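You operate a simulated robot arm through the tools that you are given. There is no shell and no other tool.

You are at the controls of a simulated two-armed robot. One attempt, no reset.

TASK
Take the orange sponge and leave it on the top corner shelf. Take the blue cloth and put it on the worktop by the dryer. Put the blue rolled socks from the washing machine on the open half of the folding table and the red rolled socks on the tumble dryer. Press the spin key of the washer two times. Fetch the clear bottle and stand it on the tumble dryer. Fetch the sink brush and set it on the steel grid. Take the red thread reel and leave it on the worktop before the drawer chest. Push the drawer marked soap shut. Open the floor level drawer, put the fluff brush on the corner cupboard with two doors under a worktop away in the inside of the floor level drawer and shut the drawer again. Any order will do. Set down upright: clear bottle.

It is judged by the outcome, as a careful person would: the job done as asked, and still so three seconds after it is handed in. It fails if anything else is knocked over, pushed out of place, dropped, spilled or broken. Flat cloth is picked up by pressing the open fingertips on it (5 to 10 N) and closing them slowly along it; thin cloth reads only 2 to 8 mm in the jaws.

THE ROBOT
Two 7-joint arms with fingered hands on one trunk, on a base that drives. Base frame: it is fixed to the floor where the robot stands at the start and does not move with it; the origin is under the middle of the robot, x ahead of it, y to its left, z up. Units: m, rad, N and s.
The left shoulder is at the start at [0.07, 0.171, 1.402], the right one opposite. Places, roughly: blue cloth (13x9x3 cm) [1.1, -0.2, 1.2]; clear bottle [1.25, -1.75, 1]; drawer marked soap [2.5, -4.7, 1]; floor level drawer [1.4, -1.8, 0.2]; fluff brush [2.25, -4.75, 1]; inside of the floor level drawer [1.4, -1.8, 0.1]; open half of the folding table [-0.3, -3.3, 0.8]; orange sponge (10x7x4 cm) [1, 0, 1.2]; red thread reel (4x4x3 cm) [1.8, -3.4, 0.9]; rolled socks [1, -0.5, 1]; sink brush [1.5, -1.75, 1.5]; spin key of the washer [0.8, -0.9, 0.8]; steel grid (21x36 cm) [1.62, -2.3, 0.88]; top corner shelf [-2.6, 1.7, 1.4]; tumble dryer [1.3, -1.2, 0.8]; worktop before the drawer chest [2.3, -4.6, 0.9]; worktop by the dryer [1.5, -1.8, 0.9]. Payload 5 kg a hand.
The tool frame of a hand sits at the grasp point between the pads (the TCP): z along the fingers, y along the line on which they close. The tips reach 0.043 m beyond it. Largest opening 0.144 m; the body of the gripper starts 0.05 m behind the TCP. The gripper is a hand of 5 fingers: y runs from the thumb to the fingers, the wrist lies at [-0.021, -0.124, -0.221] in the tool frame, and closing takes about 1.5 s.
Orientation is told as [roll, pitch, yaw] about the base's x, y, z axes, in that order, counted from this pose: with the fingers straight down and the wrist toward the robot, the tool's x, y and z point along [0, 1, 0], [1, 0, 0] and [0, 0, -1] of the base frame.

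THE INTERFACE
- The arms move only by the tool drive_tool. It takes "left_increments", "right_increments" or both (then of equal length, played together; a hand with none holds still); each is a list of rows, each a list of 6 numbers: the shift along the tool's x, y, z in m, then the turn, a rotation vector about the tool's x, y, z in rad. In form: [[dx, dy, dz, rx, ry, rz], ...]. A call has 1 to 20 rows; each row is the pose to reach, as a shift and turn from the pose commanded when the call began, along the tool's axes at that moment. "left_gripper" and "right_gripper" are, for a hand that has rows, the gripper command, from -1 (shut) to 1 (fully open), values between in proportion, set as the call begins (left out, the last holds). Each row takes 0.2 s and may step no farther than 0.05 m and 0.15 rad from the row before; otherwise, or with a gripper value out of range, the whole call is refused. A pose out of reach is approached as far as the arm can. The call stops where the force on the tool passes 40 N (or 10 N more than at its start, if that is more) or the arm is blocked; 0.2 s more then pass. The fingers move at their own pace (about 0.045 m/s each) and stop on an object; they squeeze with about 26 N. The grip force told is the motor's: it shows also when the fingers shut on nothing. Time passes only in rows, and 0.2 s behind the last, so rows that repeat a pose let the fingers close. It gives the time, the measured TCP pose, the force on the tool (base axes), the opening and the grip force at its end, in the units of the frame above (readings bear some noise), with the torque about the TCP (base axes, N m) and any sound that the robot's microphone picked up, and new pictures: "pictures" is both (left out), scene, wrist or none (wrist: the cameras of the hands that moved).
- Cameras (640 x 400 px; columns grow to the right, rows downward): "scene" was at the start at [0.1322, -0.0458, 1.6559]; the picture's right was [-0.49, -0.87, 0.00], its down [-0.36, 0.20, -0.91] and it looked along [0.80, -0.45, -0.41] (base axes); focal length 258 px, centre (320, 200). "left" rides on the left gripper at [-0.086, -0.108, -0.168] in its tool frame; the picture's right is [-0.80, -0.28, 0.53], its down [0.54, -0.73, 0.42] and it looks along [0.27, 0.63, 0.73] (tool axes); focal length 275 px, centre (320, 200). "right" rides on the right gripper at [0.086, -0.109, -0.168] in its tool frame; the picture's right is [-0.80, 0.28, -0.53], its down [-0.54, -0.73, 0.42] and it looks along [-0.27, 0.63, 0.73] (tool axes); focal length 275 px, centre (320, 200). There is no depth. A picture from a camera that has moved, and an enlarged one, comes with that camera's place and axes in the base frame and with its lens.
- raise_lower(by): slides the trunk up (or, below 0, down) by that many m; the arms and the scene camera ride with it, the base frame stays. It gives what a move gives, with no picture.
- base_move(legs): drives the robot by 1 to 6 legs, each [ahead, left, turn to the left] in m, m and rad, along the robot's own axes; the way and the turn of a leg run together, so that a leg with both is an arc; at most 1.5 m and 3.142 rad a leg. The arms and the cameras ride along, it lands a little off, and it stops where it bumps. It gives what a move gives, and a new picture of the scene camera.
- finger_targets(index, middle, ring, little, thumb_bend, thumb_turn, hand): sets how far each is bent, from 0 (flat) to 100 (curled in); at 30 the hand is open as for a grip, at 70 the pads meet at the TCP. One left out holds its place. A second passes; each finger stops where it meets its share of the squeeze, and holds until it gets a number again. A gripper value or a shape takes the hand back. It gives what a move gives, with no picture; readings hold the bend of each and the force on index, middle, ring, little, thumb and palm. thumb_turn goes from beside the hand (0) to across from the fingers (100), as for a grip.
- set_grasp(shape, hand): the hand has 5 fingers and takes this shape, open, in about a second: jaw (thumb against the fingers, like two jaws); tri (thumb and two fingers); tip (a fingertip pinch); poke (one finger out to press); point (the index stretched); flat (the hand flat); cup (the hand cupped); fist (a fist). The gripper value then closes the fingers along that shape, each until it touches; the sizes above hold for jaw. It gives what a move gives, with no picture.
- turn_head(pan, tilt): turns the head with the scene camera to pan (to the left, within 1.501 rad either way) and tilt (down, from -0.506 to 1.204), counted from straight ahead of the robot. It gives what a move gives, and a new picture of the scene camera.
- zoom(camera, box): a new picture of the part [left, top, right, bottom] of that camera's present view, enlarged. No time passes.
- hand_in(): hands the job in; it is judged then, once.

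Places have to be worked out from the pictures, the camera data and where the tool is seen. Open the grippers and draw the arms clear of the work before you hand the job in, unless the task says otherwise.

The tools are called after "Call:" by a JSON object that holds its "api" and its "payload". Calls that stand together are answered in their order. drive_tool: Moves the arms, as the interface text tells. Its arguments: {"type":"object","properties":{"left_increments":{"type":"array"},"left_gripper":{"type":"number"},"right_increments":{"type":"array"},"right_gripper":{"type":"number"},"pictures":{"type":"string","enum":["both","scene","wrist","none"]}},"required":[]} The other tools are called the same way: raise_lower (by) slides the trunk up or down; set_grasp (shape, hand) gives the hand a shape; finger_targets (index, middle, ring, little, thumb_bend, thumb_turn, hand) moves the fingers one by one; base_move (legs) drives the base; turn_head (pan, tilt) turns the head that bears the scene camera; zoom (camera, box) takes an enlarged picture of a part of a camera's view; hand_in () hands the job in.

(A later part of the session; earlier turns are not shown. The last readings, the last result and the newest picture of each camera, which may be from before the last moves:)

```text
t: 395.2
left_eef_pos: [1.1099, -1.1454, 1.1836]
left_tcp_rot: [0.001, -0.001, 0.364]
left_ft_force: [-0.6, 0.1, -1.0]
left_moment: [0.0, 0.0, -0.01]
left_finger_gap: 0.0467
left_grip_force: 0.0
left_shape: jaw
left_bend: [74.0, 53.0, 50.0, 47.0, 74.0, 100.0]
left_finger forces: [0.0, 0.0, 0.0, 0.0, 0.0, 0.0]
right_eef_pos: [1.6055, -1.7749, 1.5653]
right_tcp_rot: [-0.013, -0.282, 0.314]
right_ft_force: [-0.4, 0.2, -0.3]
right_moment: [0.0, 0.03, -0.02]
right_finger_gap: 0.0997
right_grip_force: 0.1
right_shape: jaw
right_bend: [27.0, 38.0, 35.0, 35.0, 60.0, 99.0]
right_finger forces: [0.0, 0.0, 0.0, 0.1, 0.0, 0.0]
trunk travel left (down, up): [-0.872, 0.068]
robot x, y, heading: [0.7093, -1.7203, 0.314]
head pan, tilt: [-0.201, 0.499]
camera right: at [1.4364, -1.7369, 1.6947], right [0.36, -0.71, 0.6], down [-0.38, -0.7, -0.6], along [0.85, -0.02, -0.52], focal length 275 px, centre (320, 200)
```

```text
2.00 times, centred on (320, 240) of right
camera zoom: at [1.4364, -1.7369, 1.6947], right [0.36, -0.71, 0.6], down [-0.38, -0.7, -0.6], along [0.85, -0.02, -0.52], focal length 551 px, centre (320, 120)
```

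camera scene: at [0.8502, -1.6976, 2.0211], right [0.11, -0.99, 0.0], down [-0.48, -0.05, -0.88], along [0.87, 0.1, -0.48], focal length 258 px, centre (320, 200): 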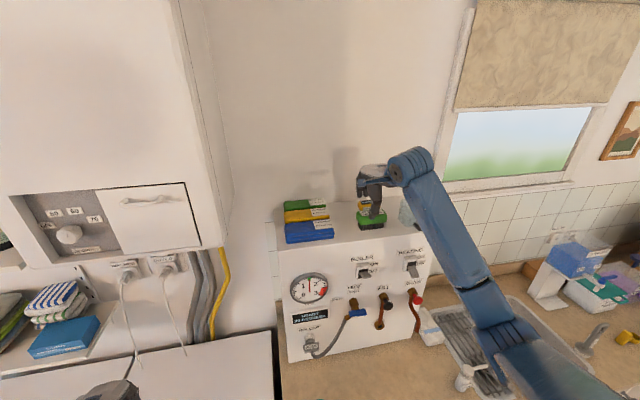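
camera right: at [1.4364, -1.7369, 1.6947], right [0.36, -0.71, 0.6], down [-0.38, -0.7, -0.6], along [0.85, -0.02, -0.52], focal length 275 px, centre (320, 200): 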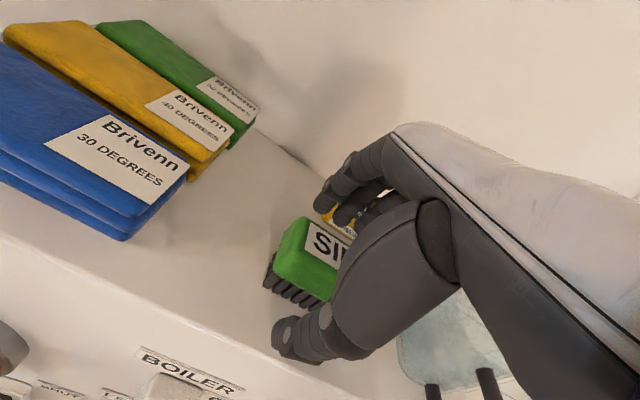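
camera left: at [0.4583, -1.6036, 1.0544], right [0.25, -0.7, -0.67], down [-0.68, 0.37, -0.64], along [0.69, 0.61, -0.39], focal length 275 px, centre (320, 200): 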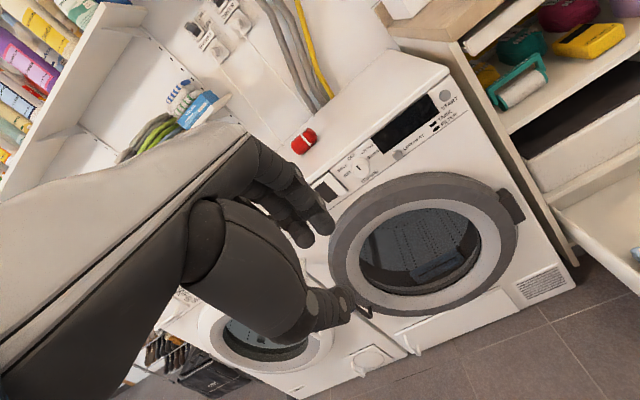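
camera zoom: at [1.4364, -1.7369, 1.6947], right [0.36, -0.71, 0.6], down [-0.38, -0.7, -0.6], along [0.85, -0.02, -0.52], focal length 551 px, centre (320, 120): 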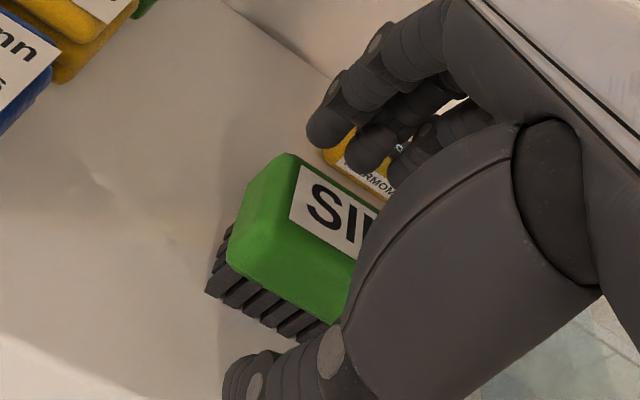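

No contact anywhere; the brush is between thumb and fingers, and the mug is clear below the palm. I close.

Call:
{"api": "drive_tool", "payload": {"right_increments": [[0, 0, 0, 0, 0, 0], [0, 0, 0, 0, 0, 0], [0, 0, 0, 0, 0, 0], [0, 0, 0, 0, 0, 0], [0, 0, 0, 0, 0, 0], [0, 0, 0, 0, 0, 0], [0, 0, 0, 0, 0, 0]], "right_gripper": -1, "pictures": "wrist"}}

```text
t: 396.8
left_eef_pos: [1.1103, -1.1458, 1.1831]
left_tcp_rot: [-0.001, -0.002, 0.363]
left_ft_force: [0.3, -0.4, 0.6]
left_moment: [-0.03, 0.03, -0.02]
left_finger_gap: 0.0468
left_grip_force: 0.2
left_shape: jaw
left_bend: [74.0, 53.0, 50.0, 47.0, 74.0, 100.0]
left_finger forces: [0.0, 0.1, 0.0, 0.0, 0.0, 0.1]
right_eef_pos: [1.6064, -1.7744, 1.5652]
right_tcp_rot: [-0.013, -0.283, 0.316]
right_ft_force: [-0.5, -0.4, 1.6]
right_moment: [-0.13, -0.03, 0.03]
right_finger_gap: 0.0466
right_grip_force: 26.3
right_shape: jaw
right_bend: [74.0, 53.0, 51.0, 51.0, 74.0, 100.0]
right_finger forces: [12.4, 6.4, 2.8, 2.0, 22.1, 0.1]
trunk travel left (down, up): [-0.872, 0.068]
robot x, y, heading: [0.7117, -1.7258, 0.315]
head pan, tilt: [-0.201, 0.499]
camera right: at [1.4366, -1.7368, 1.6949], right [0.36, -0.71, 0.6], down [-0.38, -0.7, -0.6], along [0.85, -0.02, -0.52], focal length 275 px, centre (320, 200)
```

right: 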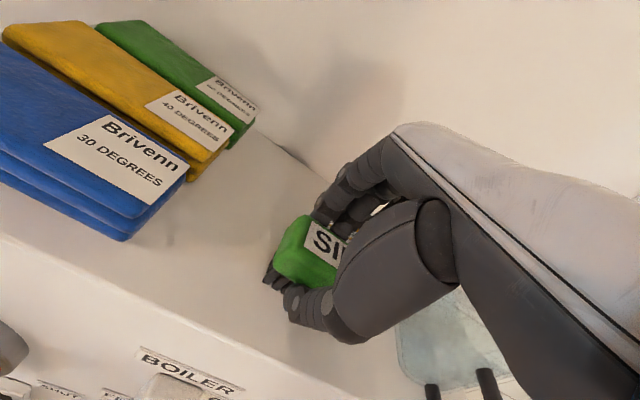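

Gripped (47 mm, all fingers loaded). I lift straight up 12 cm, then back the base away.

Call:
{"api": "drive_tool", "payload": {"right_increments": [[0, 0.0084, -0.0288, 0, 0, 0], [0, 0.0195, -0.0672, 0, 0, 0], [0, 0.0334, -0.1152, 0, 0, 0]], "pictures": "wrist"}}

Call:
{"api": "base_move", "payload": {"legs": [[-0.45, 0, 0]]}}

```text
t: 397.6
left_eef_pos: [1.1097, -1.145, 1.1829]
left_tcp_rot: [0.001, -0.002, 0.364]
left_ft_force: [-0.1, 0.2, 0.3]
left_moment: [0.0, 0.0, 0.0]
left_finger_gap: 0.047
left_grip_force: 0.0
left_shape: jaw
left_bend: [74.0, 53.0, 50.0, 47.0, 74.0, 100.0]
left_finger forces: [0.0, 0.0, 0.0, 0.0, 0.0, 0.1]
right_eef_pos: [1.6075, -1.7724, 1.6829]
right_tcp_rot: [-0.015, -0.281, 0.313]
right_ft_force: [0.5, 0.7, -2.6]
right_moment: [0.01, -0.01, -0.05]
right_finger_gap: 0.0463
right_grip_force: 26.5
right_shape: jaw
right_bend: [74.0, 54.0, 52.0, 52.0, 74.0, 100.0]
right_finger forces: [12.2, 6.1, 3.0, 0.8, 21.9, 0.1]
trunk travel left (down, up): [-0.872, 0.068]
robot x, y, heading: [0.7106, -1.7176, 0.306]
head pan, tilt: [-0.201, 0.499]
camera right: at [1.4376, -1.735, 1.8132], right [0.36, -0.71, 0.6], down [-0.38, -0.7, -0.6], along [0.85, -0.02, -0.53], focal length 275 px, centre (320, 200)
```

right: 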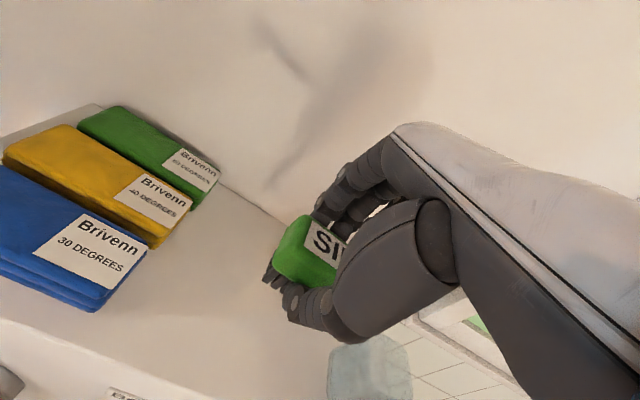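

```text
t: 400.3
left_eef_pos: [0.676, -1.285, 1.1813]
left_tcp_rot: [0.001, 0.001, 0.364]
left_ft_force: [0.6, 0.5, -0.2]
left_moment: [-0.06, 0.05, 0.01]
left_finger_gap: 0.0468
left_grip_force: 0.0
left_shape: jaw
left_bend: [74.0, 53.0, 50.0, 47.0, 74.0, 100.0]
left_finger forces: [0.0, 0.1, 0.0, 0.1, 0.0, 0.0]
right_eef_pos: [1.1768, -1.9122, 1.6811]
right_tcp_rot: [-0.014, -0.279, 0.316]
right_ft_force: [1.4, -0.3, -1.0]
right_moment: [0.0, 0.04, 0.03]
right_finger_gap: 0.0466
right_grip_force: 26.2
right_shape: jaw
right_bend: [74.0, 54.0, 52.0, 52.0, 74.0, 100.0]
right_finger forces: [12.1, 6.1, 2.9, 0.8, 22.0, 0.0]
trunk travel left (down, up): [-0.872, 0.068]
robot x, y, heading: [0.276, -1.8625, 0.315]
head pan, tilt: [-0.201, 0.499]
camera scene: at [0.4194, -1.8343, 2.0204], right [0.11, -0.99, 0.0], down [-0.48, -0.05, -0.88], along [0.87, 0.1, -0.48], focal length 258 px, centre (320, 200)
```

scene: 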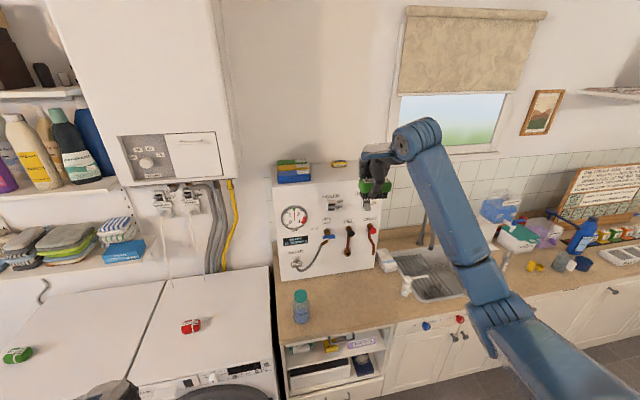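

The brush is in hand and the box-top items are untouched. I lower the trunk and move right toward the sink's steel grid to look.

Call:
{"api": "raise_lower", "payload": {"by": -0.37}}

Call:
{"api": "base_move", "payload": {"legs": [[0, -0.52, 0]]}}

Call:
{"api": "turn_head", "payload": {"pan": -0.2, "tilt": 0.65}}

Call:
{"api": "zoom", "payload": {"camera": "right", "box": [0, 0, 640, 400]}}

```text
t: 403.9
left_eef_pos: [0.674, -1.2859, 0.8132]
left_tcp_rot: [0.0, -0.004, 0.363]
left_ft_force: [0.3, 0.7, -0.1]
left_moment: [-0.01, -0.01, -0.02]
left_finger_gap: 0.0467
left_grip_force: 0.0
left_shape: jaw
left_bend: [74.0, 53.0, 50.0, 47.0, 74.0, 100.0]
left_finger forces: [0.1, 0.0, 0.0, 0.0, 0.1, 0.0]
right_eef_pos: [1.1737, -1.9136, 1.3135]
right_tcp_rot: [-0.013, -0.28, 0.314]
right_ft_force: [0.0, 0.0, -1.7]
right_moment: [0.05, 0.02, 0.02]
right_finger_gap: 0.0466
right_grip_force: 25.5
right_shape: jaw
right_bend: [74.0, 54.0, 52.0, 52.0, 74.0, 100.0]
right_finger forces: [12.2, 6.0, 2.9, 0.9, 22.0, 0.1]
trunk travel left (down, up): [-0.502, 0.438]
robot x, y, heading: [0.2753, -1.8599, 0.311]
head pan, tilt: [-0.201, 0.499]
```

```text
t: 406.9
left_eef_pos: [0.8307, -1.777, 0.8132]
left_tcp_rot: [0.0, -0.003, 0.363]
left_ft_force: [0.1, 0.5, 0.0]
left_moment: [-0.02, -0.01, -0.03]
left_finger_gap: 0.0468
left_grip_force: 0.1
left_shape: jaw
left_bend: [74.0, 53.0, 50.0, 47.0, 74.0, 100.0]
left_finger forces: [0.0, 0.1, 0.0, 0.0, 0.1, 0.1]
right_eef_pos: [1.3288, -2.4046, 1.3137]
right_tcp_rot: [-0.014, -0.281, 0.317]
right_ft_force: [-0.7, 0.4, -0.7]
right_moment: [0.0, 0.0, 0.0]
right_finger_gap: 0.0465
right_grip_force: 26.0
right_shape: jaw
right_bend: [74.0, 54.0, 52.0, 52.0, 74.0, 100.0]
right_finger forces: [12.2, 6.1, 2.9, 0.7, 21.9, 0.1]
trunk travel left (down, up): [-0.502, 0.438]
robot x, y, heading: [0.4382, -2.3518, 0.316]
head pan, tilt: [-0.201, 0.499]
camera scene: at [0.5727, -2.327, 1.6509], right [0.11, -0.99, 0.0], down [-0.48, -0.05, -0.88], along [0.87, 0.1, -0.48], focal length 258 px, centre (320, 200)
```

scene: 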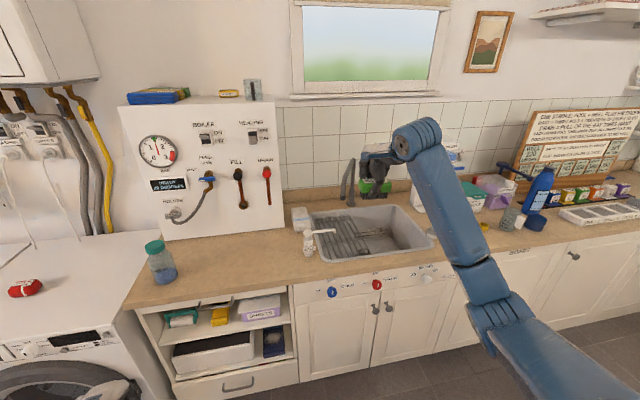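

```text
t: 407.6
left_eef_pos: [0.8314, -1.7769, 0.8128]
left_tcp_rot: [0.0, -0.001, 0.364]
left_ft_force: [0.5, -0.8, 0.5]
left_moment: [0.0, 0.0, 0.02]
left_finger_gap: 0.0469
left_grip_force: 0.0
left_shape: jaw
left_bend: [74.0, 53.0, 50.0, 47.0, 74.0, 100.0]
left_finger forces: [0.0, 0.1, 0.0, 0.0, 0.0, 0.0]
right_eef_pos: [1.3312, -2.405, 1.3132]
right_tcp_rot: [-0.013, -0.28, 0.315]
right_ft_force: [0.7, 0.0, -1.0]
right_moment: [0.0, 0.0, 0.03]
right_finger_gap: 0.0465
right_grip_force: 25.4
right_shape: jaw
right_bend: [74.0, 54.0, 52.0, 52.0, 74.0, 100.0]
right_finger forces: [12.3, 6.1, 2.9, 0.7, 22.0, 0.1]
trunk travel left (down, up): [-0.502, 0.438]
robot x, y, heading: [0.4336, -2.3506, 0.313]
head pan, tilt: [-0.201, 0.649]
camera scene: at [0.569, -2.3286, 1.6375], right [0.11, -0.99, 0.0], down [-0.6, -0.07, -0.8], along [0.79, 0.09, -0.6], focal length 258 px, centre (320, 200)
```

scene: 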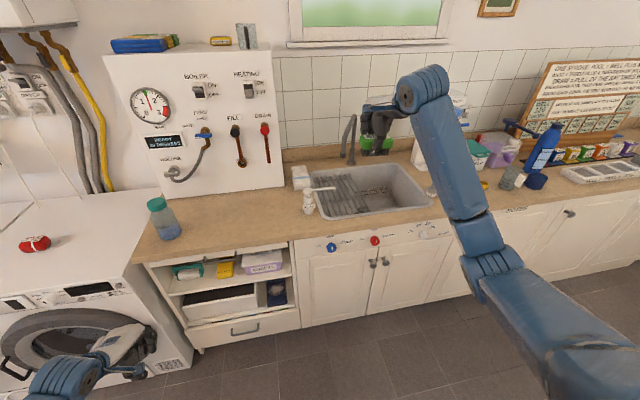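

```text
1.00 times, centred on (320, 200) of right (not enlarged: the box is as wide or as high as the picture)
camera zoom: at [1.1606, -2.3669, 1.4431], right [0.36, -0.71, 0.6], down [-0.38, -0.7, -0.6], along [0.85, -0.01, -0.53], focal length 275 px, centre (320, 200)
```

zoom: 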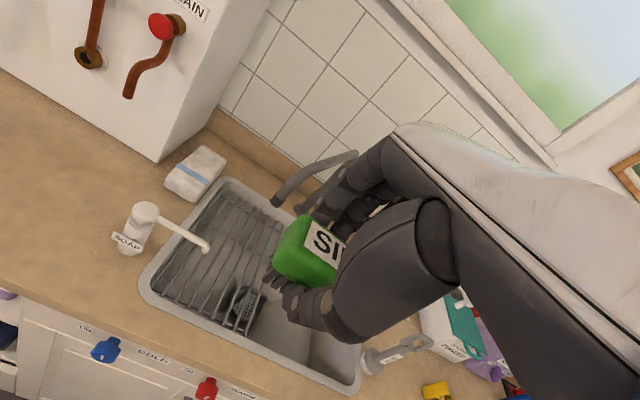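

The steel grid spans about v 0.70–1.01, w 2.57–2.79; the soap pump's spout is over its left part and the faucet behind. I'll set the brush near v≈0.84, w≈2.70. I drive 0.26 m ahead at height and look again.

Call:
{"api": "base_move", "payload": {"legs": [[0.25, 0, -0.01]]}}

Call:
{"api": "turn_head", "payload": {"pan": -0.3, "tilt": 0.75}}

Call:
{"api": "zoom", "payload": {"camera": "right", "box": [0, 0, 640, 400]}}

```text
t: 409.5
left_eef_pos: [1.075, -1.7062, 0.8124]
left_tcp_rot: [0.001, -0.002, 0.352]
left_ft_force: [-4.0, -2.9, -0.3]
left_moment: [0.07, -0.21, 0.12]
left_finger_gap: 0.0462
left_grip_force: 0.0
left_shape: jaw
left_bend: [74.0, 53.0, 50.0, 47.0, 74.0, 100.0]
left_finger forces: [0.1, 4.6, 0.0, 0.1, 0.1, 0.1]
right_eef_pos: [1.5696, -2.3393, 1.3137]
right_tcp_rot: [-0.014, -0.283, 0.304]
right_ft_force: [0.3, 0.4, -1.9]
right_moment: [0.02, 0.03, 0.01]
right_finger_gap: 0.0466
right_grip_force: 25.6
right_shape: jaw
right_bend: [74.0, 54.0, 52.0, 52.0, 74.0, 100.0]
right_finger forces: [12.2, 6.0, 2.8, 0.8, 22.0, 0.0]
trunk travel left (down, up): [-0.502, 0.438]
robot x, y, heading: [0.6683, -2.2784, 0.296]
head pan, tilt: [-0.201, 0.649]
camera scene: at [0.8073, -2.2547, 1.6376], right [0.1, -1.0, 0.0], down [-0.6, -0.06, -0.8], along [0.79, 0.08, -0.6], focal length 258 px, centre (320, 200)
```

scene: 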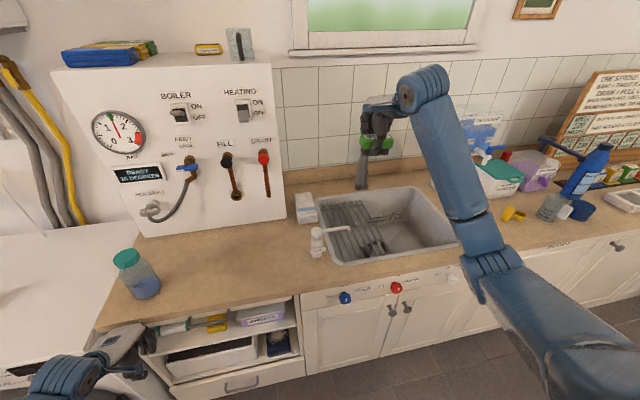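

```text
t: 410.1
left_eef_pos: [1.0761, -1.7057, 0.813]
left_tcp_rot: [0.0, -0.001, 0.352]
left_ft_force: [-2.9, -1.4, -0.6]
left_moment: [0.05, -0.11, 0.04]
left_finger_gap: 0.0464
left_grip_force: 0.1
left_shape: jaw
left_bend: [74.0, 53.0, 50.0, 47.0, 74.0, 100.0]
left_finger forces: [0.1, 2.8, 0.0, 0.1, 0.0, 0.0]
right_eef_pos: [1.5691, -2.3408, 1.3134]
right_tcp_rot: [-0.014, -0.28, 0.304]
right_ft_force: [1.4, 0.0, -1.1]
right_moment: [0.05, 0.0, 0.02]
right_finger_gap: 0.0462
right_grip_force: 25.9
right_shape: jaw
right_bend: [74.0, 54.0, 52.0, 52.0, 74.0, 100.0]
right_finger forces: [12.2, 6.2, 2.9, 0.8, 21.9, 0.1]
trunk travel left (down, up): [-0.502, 0.438]
robot x, y, heading: [0.6689, -2.278, 0.3]
head pan, tilt: [-0.3, 0.75]
camera scene: at [0.8041, -2.2631, 1.6289], right [0.0, -1.0, 0.0], down [-0.68, 0.0, -0.73], along [0.73, 0.0, -0.68], focal length 258 px, centre (320, 200)
```

scene: 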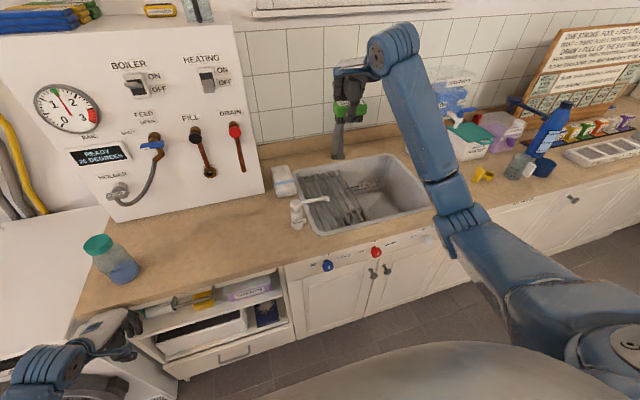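

```text
1.00 times, centred on (320, 200) of right (not enlarged: the box is as wide or as high as the picture)
camera zoom: at [1.3987, -2.3001, 1.4431], right [0.35, -0.72, 0.6], down [-0.39, -0.7, -0.6], along [0.85, -0.02, -0.53], focal length 275 px, centre (320, 200)
```

zoom: 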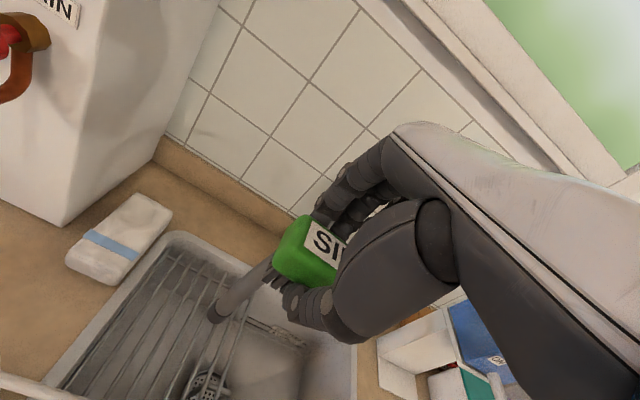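

My left fingers lightly touch the counter front; and the faucet spout is near below the brush. I pull the left hand back and zoom in on the faucet and grid.

Call:
{"api": "drive_tool", "payload": {"left_increments": [[0, -0.04, 0, 0, 0, 0], [0, -0.08, 0, 0, 0, 0], [0, -0.12, 0, 0, 0, 0]], "pictures": "none"}}

Call:
{"api": "zoom", "payload": {"camera": "scene", "box": [250, 50, 450, 250]}}

Call:
{"api": "zoom", "payload": {"camera": "right", "box": [40, 200, 400, 400]}}

```text
t: 410.9
left_eef_pos: [0.9643, -1.7468, 0.8115]
left_tcp_rot: [0.001, -0.006, 0.354]
left_ft_force: [0.3, -0.6, 0.5]
left_moment: [-0.01, -0.03, 0.0]
left_finger_gap: 0.0469
left_grip_force: 0.1
left_shape: jaw
left_bend: [74.0, 53.0, 50.0, 47.0, 74.0, 100.0]
left_finger forces: [0.0, 0.0, 0.0, 0.0, 0.0, 0.0]
right_eef_pos: [1.5676, -2.3415, 1.3154]
right_tcp_rot: [-0.014, -0.283, 0.3]
right_ft_force: [-0.8, -0.7, -0.2]
right_moment: [0.06, -0.02, 0.02]
right_finger_gap: 0.0465
right_grip_force: 26.6
right_shape: jaw
right_bend: [74.0, 54.0, 52.0, 52.0, 74.0, 100.0]
right_finger forces: [12.2, 6.2, 2.8, 0.8, 21.9, 0.0]
trunk travel left (down, up): [-0.502, 0.438]
robot x, y, heading: [0.6705, -2.2764, 0.301]
head pan, tilt: [-0.3, 0.75]
```

```text
2.00 times, centred on (350, 150) of scene
camera zoom: at [0.8025, -2.264, 1.629], right [0.0, -1.0, 0.0], down [-0.68, 0.0, -0.73], along [0.73, 0.0, -0.68], focal length 516 px, centre (260, 300)
```

zoom: 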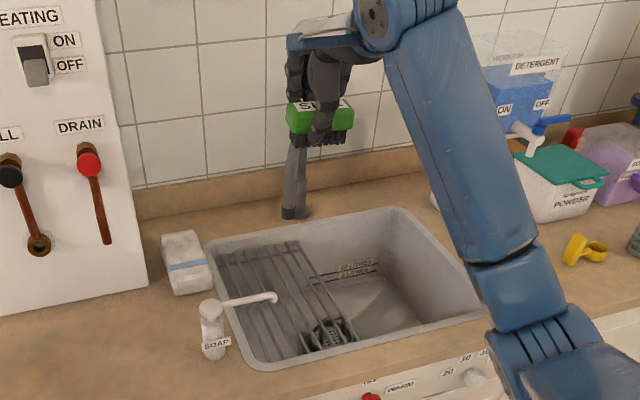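

```text
1.78 times, centred on (220, 300) of right
camera zoom: at [1.3973, -2.3016, 1.4441], right [0.35, -0.72, 0.6], down [-0.39, -0.7, -0.6], along [0.85, -0.02, -0.52], focal length 489 px, centre (498, 22)
```

zoom: 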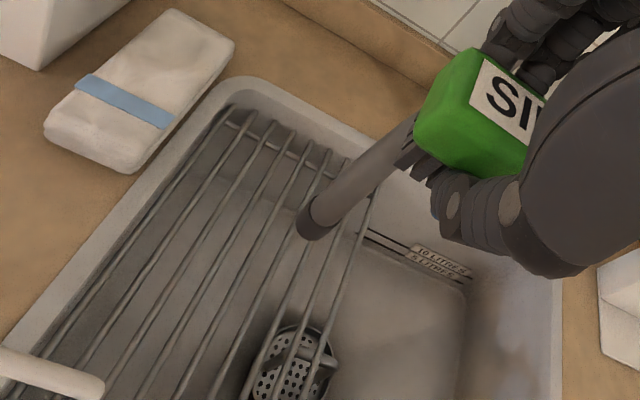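

The spout tip is at about v=0.87, w=2.68, z=1.06, above the grid's middle. I'll use the front-right part of the grid (v≈0.745, w≈2.715), so I pull back 6 cm and yaw the hand 0.5 rad to the right to keep the knuckles off the spout.

Call:
{"api": "drive_tool", "payload": {"right_increments": [[-0.008, -0.029, -0.0084, 0, 0, 0], [-0.015, -0.0596, -0.0173, 0, 0, 0], [-0.015, -0.0596, -0.0173, 0, -0.0347, 0.12], [-0.015, -0.0596, -0.0173, 0, -0.0693, 0.24], [-0.015, -0.0596, -0.0173, 0, -0.104, 0.36], [-0.015, -0.0596, -0.0173, 0, -0.1387, 0.4804]], "pictures": "both"}}

```text
t: 412.3
left_eef_pos: [0.9635, -1.7465, 0.8101]
left_tcp_rot: [0.0, -0.002, 0.354]
left_ft_force: [0.3, -0.5, -0.3]
left_moment: [-0.03, 0.01, -0.02]
left_finger_gap: 0.0466
left_grip_force: 0.0
left_shape: jaw
left_bend: [74.0, 53.0, 50.0, 47.0, 74.0, 100.0]
left_finger forces: [0.0, 0.1, 0.1, 0.0, 0.0, 0.0]
right_eef_pos: [1.5136, -2.3713, 1.3138]
right_tcp_rot: [-0.014, -0.288, -0.199]
right_ft_force: [0.2, 0.0, -1.0]
right_moment: [-0.01, 0.0, 0.0]
right_finger_gap: 0.0461
right_grip_force: 26.0
right_shape: jaw
right_bend: [74.0, 54.0, 52.0, 52.0, 74.0, 100.0]
right_finger forces: [12.3, 6.2, 2.9, 0.8, 21.7, 0.0]
trunk travel left (down, up): [-0.502, 0.438]
robot x, y, heading: [0.6712, -2.2766, 0.304]
head pan, tilt: [-0.3, 0.75]
camera scene: at [0.8045, -2.2613, 1.6288], right [0.0, -1.0, 0.0], down [-0.68, 0.0, -0.73], along [0.73, 0.0, -0.68], focal length 258 px, centre (320, 200)
camera right: at [1.3832, -2.2548, 1.4425], right [-0.04, -0.8, 0.6], down [-0.67, -0.42, -0.61], along [0.74, -0.43, -0.52], focal length 275 px, centre (320, 200)
```

scene: 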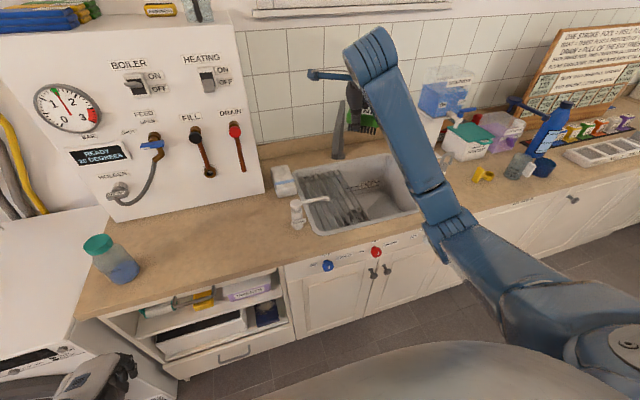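
right: 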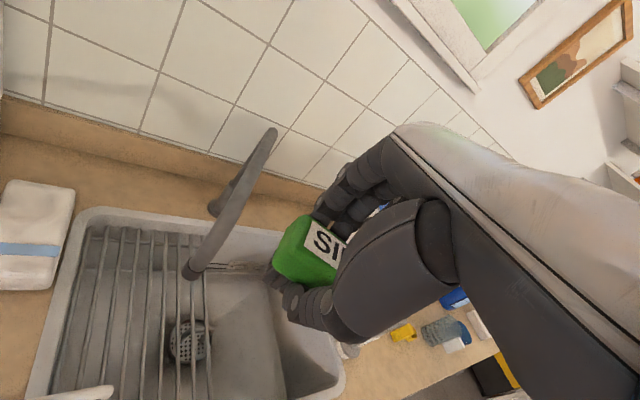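

Now the faucet is clearly to the left of the brush. I lower the brush toward the grid's front-right part.

Call:
{"api": "drive_tool", "payload": {"right_increments": [[0, -0.0122, 0.0412, 0, 0, 0], [0, -0.0244, 0.0825, 0, 0, 0], [0, -0.0366, 0.1237, 0, 0, 0], [0, -0.0488, 0.1649, 0, 0, 0], [0, -0.061, 0.2061, 0, 0, 0], [0, -0.0733, 0.2474, 0, 0, 0], [0, -0.0855, 0.2886, 0, 0, 0], [0, -0.0963, 0.325, 0, 0, 0]], "pictures": "both"}}

```text
t: 414.1
left_eef_pos: [0.9634, -1.747, 0.8099]
left_tcp_rot: [0.001, -0.002, 0.353]
left_ft_force: [0.0, 0.3, 0.0]
left_moment: [-0.01, 0.02, 0.0]
left_finger_gap: 0.0466
left_grip_force: 0.1
left_shape: jaw
left_bend: [74.0, 53.0, 50.0, 47.0, 74.0, 100.0]
left_finger forces: [0.0, 0.1, 0.0, 0.0, 0.0, 0.0]
right_eef_pos: [1.5144, -2.3777, 0.9752]
right_tcp_rot: [-0.012, -0.289, -0.199]
right_ft_force: [0.3, -0.3, -0.7]
right_moment: [-0.01, 0.0, 0.0]
right_finger_gap: 0.0465
right_grip_force: 25.8
right_shape: jaw
right_bend: [74.0, 54.0, 52.0, 52.0, 74.0, 100.0]
right_finger forces: [12.2, 6.1, 3.0, 0.6, 21.8, 0.1]
trunk travel left (down, up): [-0.502, 0.438]
robot x, y, heading: [0.6698, -2.2802, 0.301]
head pan, tilt: [-0.3, 0.75]
camera scene: at [0.8038, -2.2629, 1.629], right [0.0, -1.0, 0.0], down [-0.68, 0.0, -0.73], along [0.73, 0.0, -0.68], focal length 258 px, centre (320, 200)
camera right: at [1.3834, -2.2606, 1.1038], right [-0.04, -0.8, 0.6], down [-0.67, -0.42, -0.61], along [0.74, -0.43, -0.52], focal length 275 px, centre (320, 200)
```

scene: 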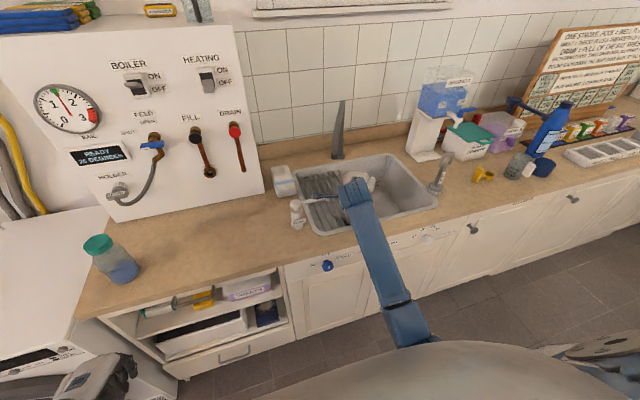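
right: 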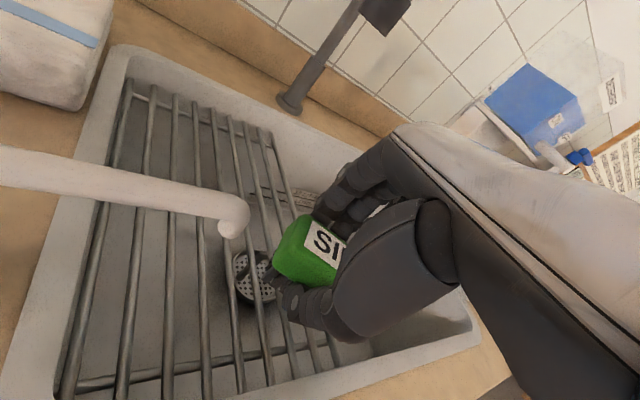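

The brush hovers over the grid's right-front rods, clear of pump and faucet. I shift 1 cm left and lower gently to contact.

Call:
{"api": "drive_tool", "payload": {"right_increments": [[0.01, -0.002, 0.0067, 0, 0, 0], [0.01, -0.004, 0.0134, 0, 0, 0], [0.01, -0.0057, 0.0192, 0, 0, 0], [0.01, -0.0071, 0.024, 0, 0, 0]], "pictures": "none"}}

```text
t: 415.1
left_eef_pos: [0.9632, -1.7472, 0.811]
left_tcp_rot: [0.0, -0.002, 0.353]
left_ft_force: [0.5, 0.0, 0.0]
left_moment: [-0.03, -0.01, 0.0]
left_finger_gap: 0.0466
left_grip_force: 0.0
left_shape: jaw
left_bend: [74.0, 53.0, 50.0, 47.0, 74.0, 100.0]
left_finger forces: [0.1, 0.0, 0.0, 0.0, 0.1, 0.0]
right_eef_pos: [1.5145, -2.368, 0.9506]
right_tcp_rot: [-0.012, -0.289, -0.197]
right_ft_force: [-0.1, 0.7, -0.8]
right_moment: [-0.01, 0.03, -0.02]
right_finger_gap: 0.0464
right_grip_force: 25.9
right_shape: jaw
right_bend: [74.0, 54.0, 52.0, 52.0, 74.0, 100.0]
right_finger forces: [12.2, 6.1, 3.0, 0.7, 21.8, 0.1]
trunk travel left (down, up): [-0.502, 0.438]
robot x, y, heading: [0.6723, -2.2773, 0.299]
head pan, tilt: [-0.3, 0.75]
```

Call:
{"api": "drive_tool", "payload": {"right_increments": [[0, -0.0017, 0.0058, 0, 0, 0], [0, -0.0034, 0.0115, 0, 0, 0], [0, -0.0051, 0.0173, 0, 0, 0]], "pictures": "wrist"}}

```text
t: 415.9
left_eef_pos: [0.9621, -1.7463, 0.8117]
left_tcp_rot: [0.0, -0.002, 0.352]
left_ft_force: [0.0, 0.7, 0.5]
left_moment: [-0.02, 0.0, 0.01]
left_finger_gap: 0.0465
left_grip_force: 0.0
left_shape: jaw
left_bend: [74.0, 53.0, 50.0, 47.0, 74.0, 100.0]
left_finger forces: [0.1, 0.0, 0.0, 0.0, 0.0, 0.0]
right_eef_pos: [1.5149, -2.3674, 0.9345]
right_tcp_rot: [-0.009, -0.294, -0.196]
right_ft_force: [3.4, 0.9, 10.7]
right_moment: [-0.36, -0.02, 0.12]
right_finger_gap: 0.0463
right_grip_force: 26.3
right_shape: jaw
right_bend: [74.0, 53.0, 52.0, 51.0, 74.0, 100.0]
right_finger forces: [14.5, 7.6, 3.4, 4.9, 23.4, 0.1]
trunk travel left (down, up): [-0.502, 0.438]
robot x, y, heading: [0.6729, -2.279, 0.301]
head pan, tilt: [-0.3, 0.75]
camera right: at [1.3832, -2.2504, 1.0632], right [-0.04, -0.8, 0.6], down [-0.67, -0.42, -0.61], along [0.74, -0.43, -0.52], focal length 275 px, centre (320, 200)
```

right: 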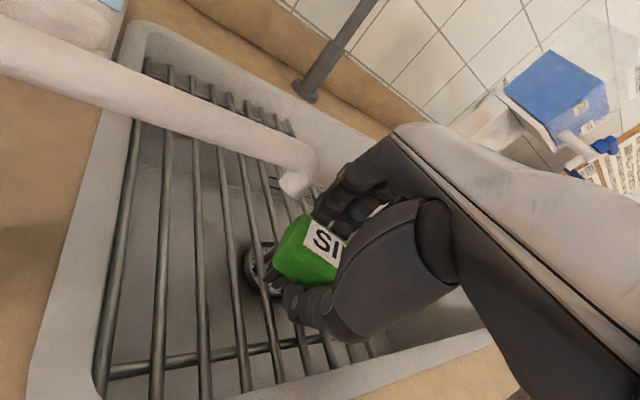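

Contact on the rods (11 N). I open and lift straight up.

Call:
{"api": "drive_tool", "payload": {"right_increments": [[0, 0.001, -0.003, 0, 0, 0], [0, 0.001, -0.003, 0, 0, 0], [0, 0.001, -0.004, 0, 0, 0], [0, 0.0015, -0.005, 0, 0, 0], [0, 0.003, -0.01, 0, 0, 0], [0, 0.0128, -0.0432, 0, 0, 0], [0, 0.0256, -0.0863, 0, 0, 0], [0, 0.0383, -0.1295, 0, 0, 0], [0, 0.0511, -0.1726, 0, 0, 0], [0, 0.0639, -0.2158, 0, 0, 0], [0, 0.0767, -0.2589, 0, 0, 0]], "right_gripper": 0.35, "pictures": "both"}}

```text
t: 418.3
left_eef_pos: [0.9632, -1.7461, 0.8103]
left_tcp_rot: [-0.001, -0.002, 0.352]
left_ft_force: [-0.6, 0.4, -0.7]
left_moment: [-0.04, 0.02, 0.02]
left_finger_gap: 0.0466
left_grip_force: 0.2
left_shape: jaw
left_bend: [74.0, 53.0, 50.0, 47.0, 74.0, 100.0]
left_finger forces: [0.0, 0.0, 0.0, 0.0, 0.0, 0.0]
right_eef_pos: [1.5155, -2.3661, 1.2006]
right_tcp_rot: [-0.014, -0.287, -0.196]
right_ft_force: [-0.2, 0.5, -1.1]
right_moment: [-0.01, -0.01, 0.01]
right_finger_gap: 0.0967
right_grip_force: 0.1
right_shape: jaw
right_bend: [27.0, 38.0, 35.0, 35.0, 61.0, 100.0]
right_finger forces: [0.1, 0.1, 0.0, 0.0, 0.1, 0.1]
trunk travel left (down, up): [-0.502, 0.438]
robot x, y, heading: [0.6696, -2.2755, 0.298]
head pan, tilt: [-0.3, 0.75]
camera scene: at [0.8033, -2.2623, 1.6288], right [0.0, -1.0, 0.0], down [-0.68, 0.0, -0.73], along [0.73, 0.0, -0.68], focal length 258 px, centre (320, 200)
camera right: at [1.3852, -2.2492, 1.329], right [-0.04, -0.8, 0.6], down [-0.67, -0.42, -0.6], along [0.74, -0.43, -0.52], focal length 275 px, centre (320, 200)
```

scene: 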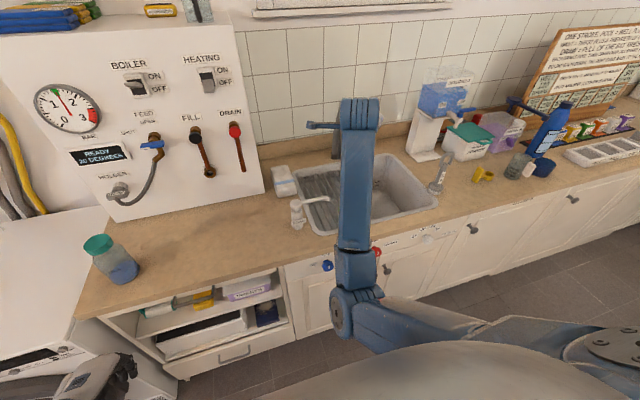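
right: 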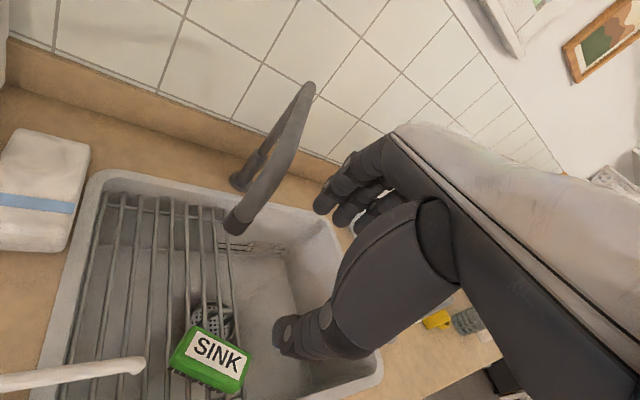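

I zoom in to verify that the brush rests securely on the rods.

Call:
{"api": "zoom", "payload": {"camera": "right", "box": [80, 240, 320, 400]}}

```text
2.50 times, centred on (200, 320) of right
camera zoom: at [1.3852, -2.2492, 1.329], right [-0.04, -0.8, 0.6], down [-0.67, -0.42, -0.6], along [0.74, -0.43, -0.52], focal length 688 px, centre (620, -100)
```

zoom: 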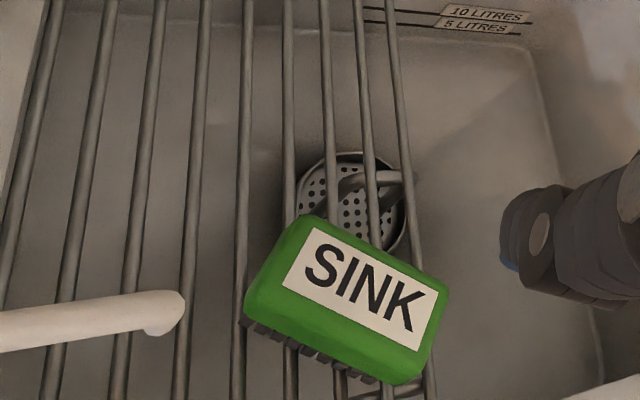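

The sink brush lies stably across the rods. Next the clear bottle: I back away, reset the right arm to the right side, then approach with the left hand.

Call:
{"api": "drive_tool", "payload": {"right_increments": [[0, 0.0142, -0.0479, 0, 0, 0], [0, 0.0284, -0.0959, 0, 0, 0]], "pictures": "none"}}

Call:
{"api": "base_move", "payload": {"legs": [[-0.4, 0, 0]]}}

Call:
{"api": "drive_tool", "payload": {"right_increments": [[-0.04, 0.0, 0, -0.02, 0.04, -0.12], [-0.08, 0.0, 0, -0.06, 0.08, -0.25], [-0.12, 0.01, 0, -0.1, 0.11, -0.37], [-0.16, 0.03, 0, -0.14, 0.14, -0.48], [-0.2, 0.05, 0, -0.2, 0.14, -0.48], [-0.24, 0.07, 0, -0.26, 0.14, -0.48], [-0.27, 0.09, 0, -0.32, 0.14, -0.48]], "pictures": "scene"}}

```text
t: 418.9
left_eef_pos: [0.9635, -1.7464, 0.811]
left_tcp_rot: [0.0, -0.005, 0.352]
left_ft_force: [0.4, -0.4, 0.2]
left_moment: [0.0, -0.02, 0.01]
left_finger_gap: 0.0468
left_grip_force: 0.1
left_shape: jaw
left_bend: [74.0, 53.0, 50.0, 47.0, 74.0, 100.0]
left_finger forces: [0.0, 0.0, 0.0, 0.0, 0.0, 0.0]
right_eef_pos: [1.5163, -2.3636, 1.302]
right_tcp_rot: [-0.012, -0.289, -0.198]
right_ft_force: [-0.8, -0.4, -1.6]
right_moment: [0.01, -0.01, -0.03]
right_finger_gap: 0.0967
right_grip_force: 0.0
right_shape: jaw
right_bend: [27.0, 38.0, 35.0, 35.0, 61.0, 100.0]
right_finger forces: [0.0, 0.1, 0.0, 0.0, 0.0, 0.1]
trunk travel left (down, up): [-0.502, 0.438]
robot x, y, heading: [0.6692, -2.2836, 0.302]
head pan, tilt: [-0.3, 0.75]
```

```text
t: 421.4
left_eef_pos: [0.5854, -1.864, 0.8099]
left_tcp_rot: [-0.001, -0.003, 0.348]
left_ft_force: [1.3, -0.3, -1.0]
left_moment: [-0.01, 0.01, 0.0]
left_finger_gap: 0.0468
left_grip_force: 0.0
left_shape: jaw
left_bend: [74.0, 53.0, 50.0, 47.0, 74.0, 100.0]
left_finger forces: [0.0, 0.1, 0.0, 0.1, 0.0, 0.0]
right_eef_pos: [1.1366, -2.4854, 1.3008]
right_tcp_rot: [-0.011, -0.287, -0.201]
right_ft_force: [0.4, -0.7, -0.1]
right_moment: [0.0, 0.01, -0.03]
right_finger_gap: 0.097
right_grip_force: 0.1
right_shape: jaw
right_bend: [27.0, 38.0, 35.0, 35.0, 61.0, 100.0]
right_finger forces: [0.0, 0.0, 0.0, 0.1, 0.0, 0.0]
trunk travel left (down, up): [-0.502, 0.438]
robot x, y, heading: [0.2882, -2.3932, 0.298]
head pan, tilt: [-0.3, 0.75]
camera scene: at [0.4239, -2.3799, 1.6288], right [-0.01, -1.0, 0.0], down [-0.68, 0.0, -0.73], along [0.73, 0.0, -0.68], focal length 258 px, centre (320, 200)
```

scene: 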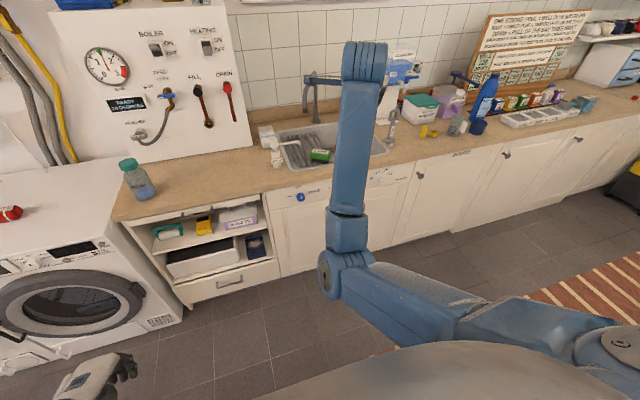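

```text
t: 423.0
left_eef_pos: [0.5847, -1.8665, 0.8126]
left_tcp_rot: [0.002, -0.004, 0.349]
left_ft_force: [-0.1, -0.2, 1.0]
left_moment: [0.02, 0.01, 0.02]
left_finger_gap: 0.0467
left_grip_force: 0.0
left_shape: jaw
left_bend: [74.0, 53.0, 50.0, 47.0, 74.0, 100.0]
left_finger forces: [0.0, 0.1, 0.1, 0.1, 0.0, 0.1]
right_eef_pos: [1.1653, -2.7665, 1.3296]
right_tcp_rot: [-0.107, -0.588, 0.349]
right_ft_force: [0.0, -0.6, -0.1]
right_moment: [0.02, 0.0, 0.02]
right_finger_gap: 0.0971
right_grip_force: 0.1
right_shape: jaw
right_bend: [27.0, 38.0, 35.0, 35.0, 61.0, 99.0]
right_finger forces: [0.0, 0.0, 0.0, 0.0, 0.0, 0.0]
trunk travel left (down, up): [-0.502, 0.438]
robot x, y, heading: [0.2889, -2.3977, 0.293]
head pan, tilt: [-0.3, 0.75]
camera scene: at [0.4234, -2.3828, 1.629], right [0.0, -1.0, 0.0], down [-0.68, 0.0, -0.73], along [0.73, 0.0, -0.68], focal length 258 px, centre (320, 200)
```

scene: 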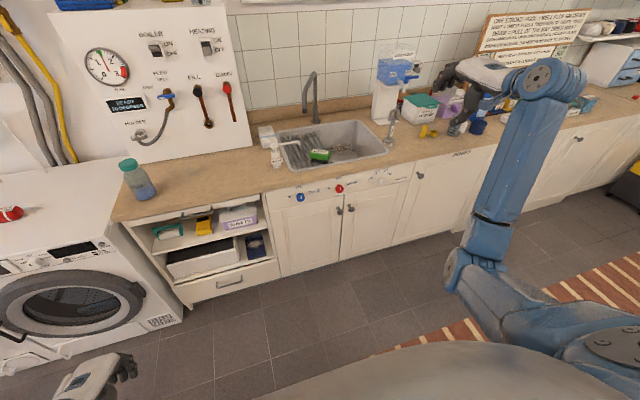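

Now the tilt cycle for the right elbow.

Call:
{"api": "drive_tool", "payload": {"right_increments": [[-0.02, 0, 0, 0.1, 0.03, 0], [-0.03, 0, 0, 0.2, 0.06, 0], [-0.04, 0, 0, 0.3, 0.09, 0], [-0.04, 0, 0, 0.4, 0.1, 0], [-0.04, 0, 0, 0.5, 0.1, 0], [-0.04, 0, 0, 0.58, 0.1, 0], [-0.03, 0, 0, 0.48, 0.1, 0], [-0.02, 0, 0, 0.36, 0.1, 0], [-0.01, 0, 0, 0.24, 0.1, 0], [0.0, 0, 0, 0.12, 0.1, 0], [0.02, 0, 0, 0.0, 0.1, 0], [0.04, 0, 0, 0.0, 0.1, 0], [0.07, 0, 0, 0.1, 0.1, 0], [0.1, 0, 0, 0.2, 0.1, 0], [0.13, 0, 0, 0.3, 0.1, 0], [0.16, 0, 0, 0.4, 0.1, 0], [0.18, 0, 0, 0.5, 0.1, 0], [0.2, 0, 0, 0.58, 0.1, 0]], "pictures": "scene"}}

```text
t: 426.8
left_eef_pos: [0.5863, -1.865, 0.8103]
left_tcp_rot: [-0.001, 0.0, 0.348]
left_ft_force: [-0.2, -0.5, -0.3]
left_moment: [-0.01, 0.01, -0.01]
left_finger_gap: 0.0467
left_grip_force: 0.0
left_shape: jaw
left_bend: [74.0, 53.0, 50.0, 47.0, 74.0, 100.0]
left_finger forces: [0.0, 0.0, 0.1, 0.0, 0.1, 0.0]
right_eef_pos: [1.1091, -2.5767, 1.3136]
right_tcp_rot: [0.003, -0.006, 0.316]
right_ft_force: [-1.2, 0.9, 0.5]
right_moment: [-0.01, 0.01, 0.05]
right_finger_gap: 0.0974
right_grip_force: 0.0
right_shape: jaw
right_bend: [27.0, 38.0, 35.0, 35.0, 61.0, 99.0]
right_finger forces: [0.0, 0.1, 0.0, 0.0, 0.1, 0.0]
trunk travel left (down, up): [-0.502, 0.438]
robot x, y, heading: [0.2907, -2.3926, 0.297]
head pan, tilt: [-0.3, 0.75]
camera scene: at [0.4237, -2.379, 1.6288], right [-0.01, -1.0, 0.0], down [-0.68, 0.0, -0.73], along [0.73, 0.0, -0.68], focal length 258 px, centre (320, 200)
```

scene: 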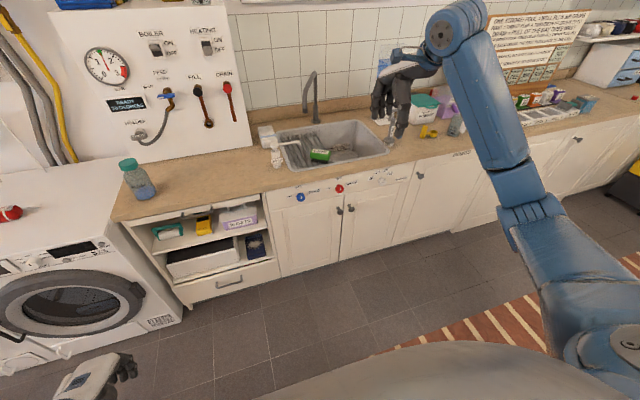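

Both elbows are outside. The bottle is near [1.245, -1.64], cap top z≈1.07. I raise and extend the left hand, open it, and move the base to face the bottle.

Call:
{"api": "drive_tool", "payload": {"left_increments": [[-0.01, 0.015, -0.04, 0, 0, 0], [-0.02, 0.03, -0.08, 0, 0, 0], [-0.03, 0.045, -0.12, 0, 0, 0], [-0.04, 0.06, -0.16, 0, 0, 0], [-0.05, 0.08, -0.2, 0, 0, 0], [-0.06, 0.1, -0.24, 0, 0, 0], [-0.07, 0.12, -0.28, 0, 0, 0], [-0.08, 0.14, -0.32, 0, 0, 0], [-0.09, 0.155, -0.36, 0, 0, 0.01], [-0.1, 0.17, -0.4, 0, 0, 0.02], [-0.11, 0.185, -0.44, 0, 0, 0.04], [-0.12, 0.2, -0.48, 0, 0, 0.05]], "left_gripper": 0.3, "pictures": "none"}}

Call:
{"api": "base_move", "payload": {"legs": [[0, 0.2, 0], [0.22, 0, 0]]}}

Call:
{"api": "turn_head", "payload": {"pan": 0.15, "tilt": 0.6}}

Call:
{"api": "zoom", "payload": {"camera": "left", "box": [0, 0, 640, 400]}}

```text
t: 429.4
left_eef_pos: [0.817, -1.9117, 1.2911]
left_tcp_rot: [0.002, 0.0, 0.298]
left_ft_force: [0.0, -0.6, -0.3]
left_moment: [0.02, 0.0, 0.01]
left_finger_gap: 0.093
left_grip_force: 0.0
left_shape: jaw
left_bend: [28.0, 39.0, 36.0, 36.0, 63.0, 100.0]
left_finger forces: [0.0, 0.0, 0.1, 0.0, 0.1, 0.0]
right_eef_pos: [1.1108, -2.5773, 1.313]
right_tcp_rot: [0.005, -0.008, 0.316]
right_ft_force: [0.3, 0.7, -1.0]
right_moment: [0.02, 0.02, -0.02]
right_finger_gap: 0.097
right_grip_force: 0.1
right_shape: jaw
right_bend: [27.0, 38.0, 35.0, 35.0, 61.0, 99.0]
right_finger forces: [0.1, 0.0, 0.0, 0.0, 0.1, 0.1]
trunk travel left (down, up): [-0.502, 0.438]
robot x, y, heading: [0.2898, -2.3951, 0.298]
head pan, tilt: [-0.3, 0.75]
```

```text
t: 432.3
left_eef_pos: [0.9644, -1.6564, 1.2914]
left_tcp_rot: [0.0, -0.004, 0.301]
left_ft_force: [0.2, 0.0, -0.4]
left_moment: [0.01, -0.03, 0.02]
left_finger_gap: 0.0934
left_grip_force: 0.1
left_shape: jaw
left_bend: [28.0, 39.0, 36.0, 36.0, 63.0, 100.0]
left_finger forces: [0.0, 0.1, 0.0, 0.0, 0.0, 0.0]
right_eef_pos: [1.2589, -2.3228, 1.3149]
right_tcp_rot: [0.003, -0.01, 0.317]
right_ft_force: [-1.0, 0.5, 0.4]
right_moment: [0.01, -0.04, -0.01]
right_finger_gap: 0.0972
right_grip_force: 0.1
right_shape: jaw
right_bend: [27.0, 38.0, 35.0, 35.0, 61.0, 99.0]
right_finger forces: [0.0, 0.0, 0.0, 0.0, 0.1, 0.0]
trunk travel left (down, up): [-0.502, 0.438]
robot x, y, heading: [0.4418, -2.1397, 0.299]
head pan, tilt: [-0.3, 0.75]
camera scene: at [0.5734, -2.1269, 1.6292], right [0.0, -1.0, 0.0], down [-0.68, 0.0, -0.73], along [0.73, 0.0, -0.68], focal length 258 px, centre (320, 200)
```

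scene: 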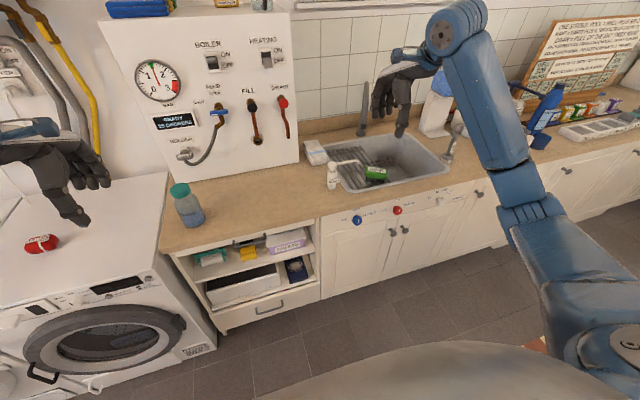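

```text
t: 433.2
left_eef_pos: [0.9671, -1.6567, 1.2913]
left_tcp_rot: [0.001, -0.003, 0.301]
left_ft_force: [-0.9, -1.1, -0.6]
left_moment: [-0.02, -0.02, -0.01]
left_finger_gap: 0.093
left_grip_force: 0.2
left_shape: jaw
left_bend: [28.0, 39.0, 36.0, 36.0, 63.0, 100.0]
left_finger forces: [0.0, 0.0, 0.0, 0.0, 0.0, 0.0]
right_eef_pos: [1.2603, -2.3214, 1.3125]
right_tcp_rot: [0.003, -0.008, 0.318]
right_ft_force: [-0.9, 0.2, -0.7]
right_moment: [0.02, -0.01, -0.01]
right_finger_gap: 0.0967
right_grip_force: 0.0
right_shape: jaw
right_bend: [27.0, 38.0, 35.0, 35.0, 61.0, 99.0]
right_finger forces: [0.0, 0.0, 0.1, 0.0, 0.0, 0.0]
trunk travel left (down, up): [-0.502, 0.438]
robot x, y, heading: [0.4437, -2.1419, 0.294]
head pan, tilt: [0.15, 0.6]
camera scene: at [0.5725, -2.0876, 1.6417], right [0.43, -0.9, 0.0], down [-0.51, -0.24, -0.82], along [0.74, 0.36, -0.57], focal length 258 px, centre (320, 200)
```

scene: 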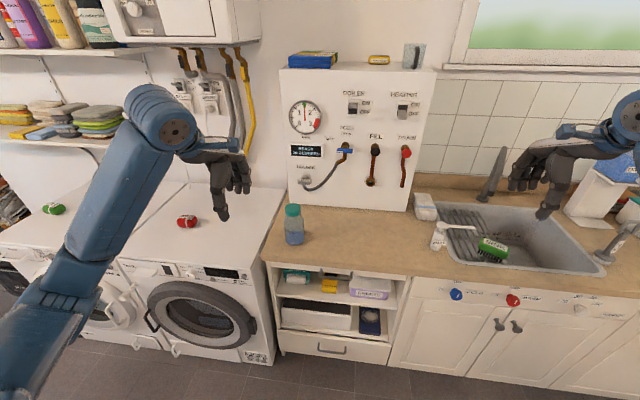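

```text
1.00 times, centred on (320, 200) of left (not enlarged: the box is as wide or as high as the picture)
camera zoom: at [0.8889, -1.7709, 1.4594], right [-0.03, -0.84, -0.54], down [-0.85, 0.3, -0.42], along [0.52, 0.44, -0.73], focal length 275 px, centre (320, 200)
```

zoom: 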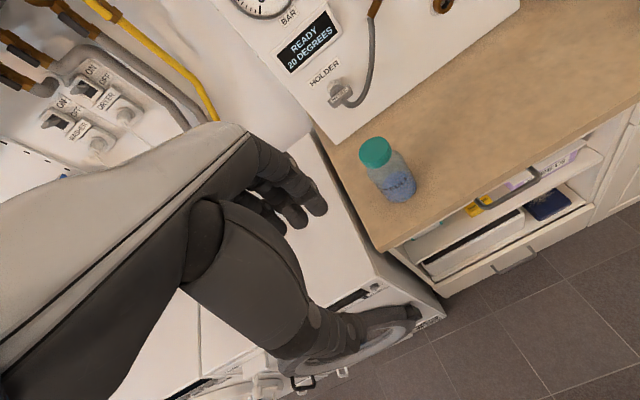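

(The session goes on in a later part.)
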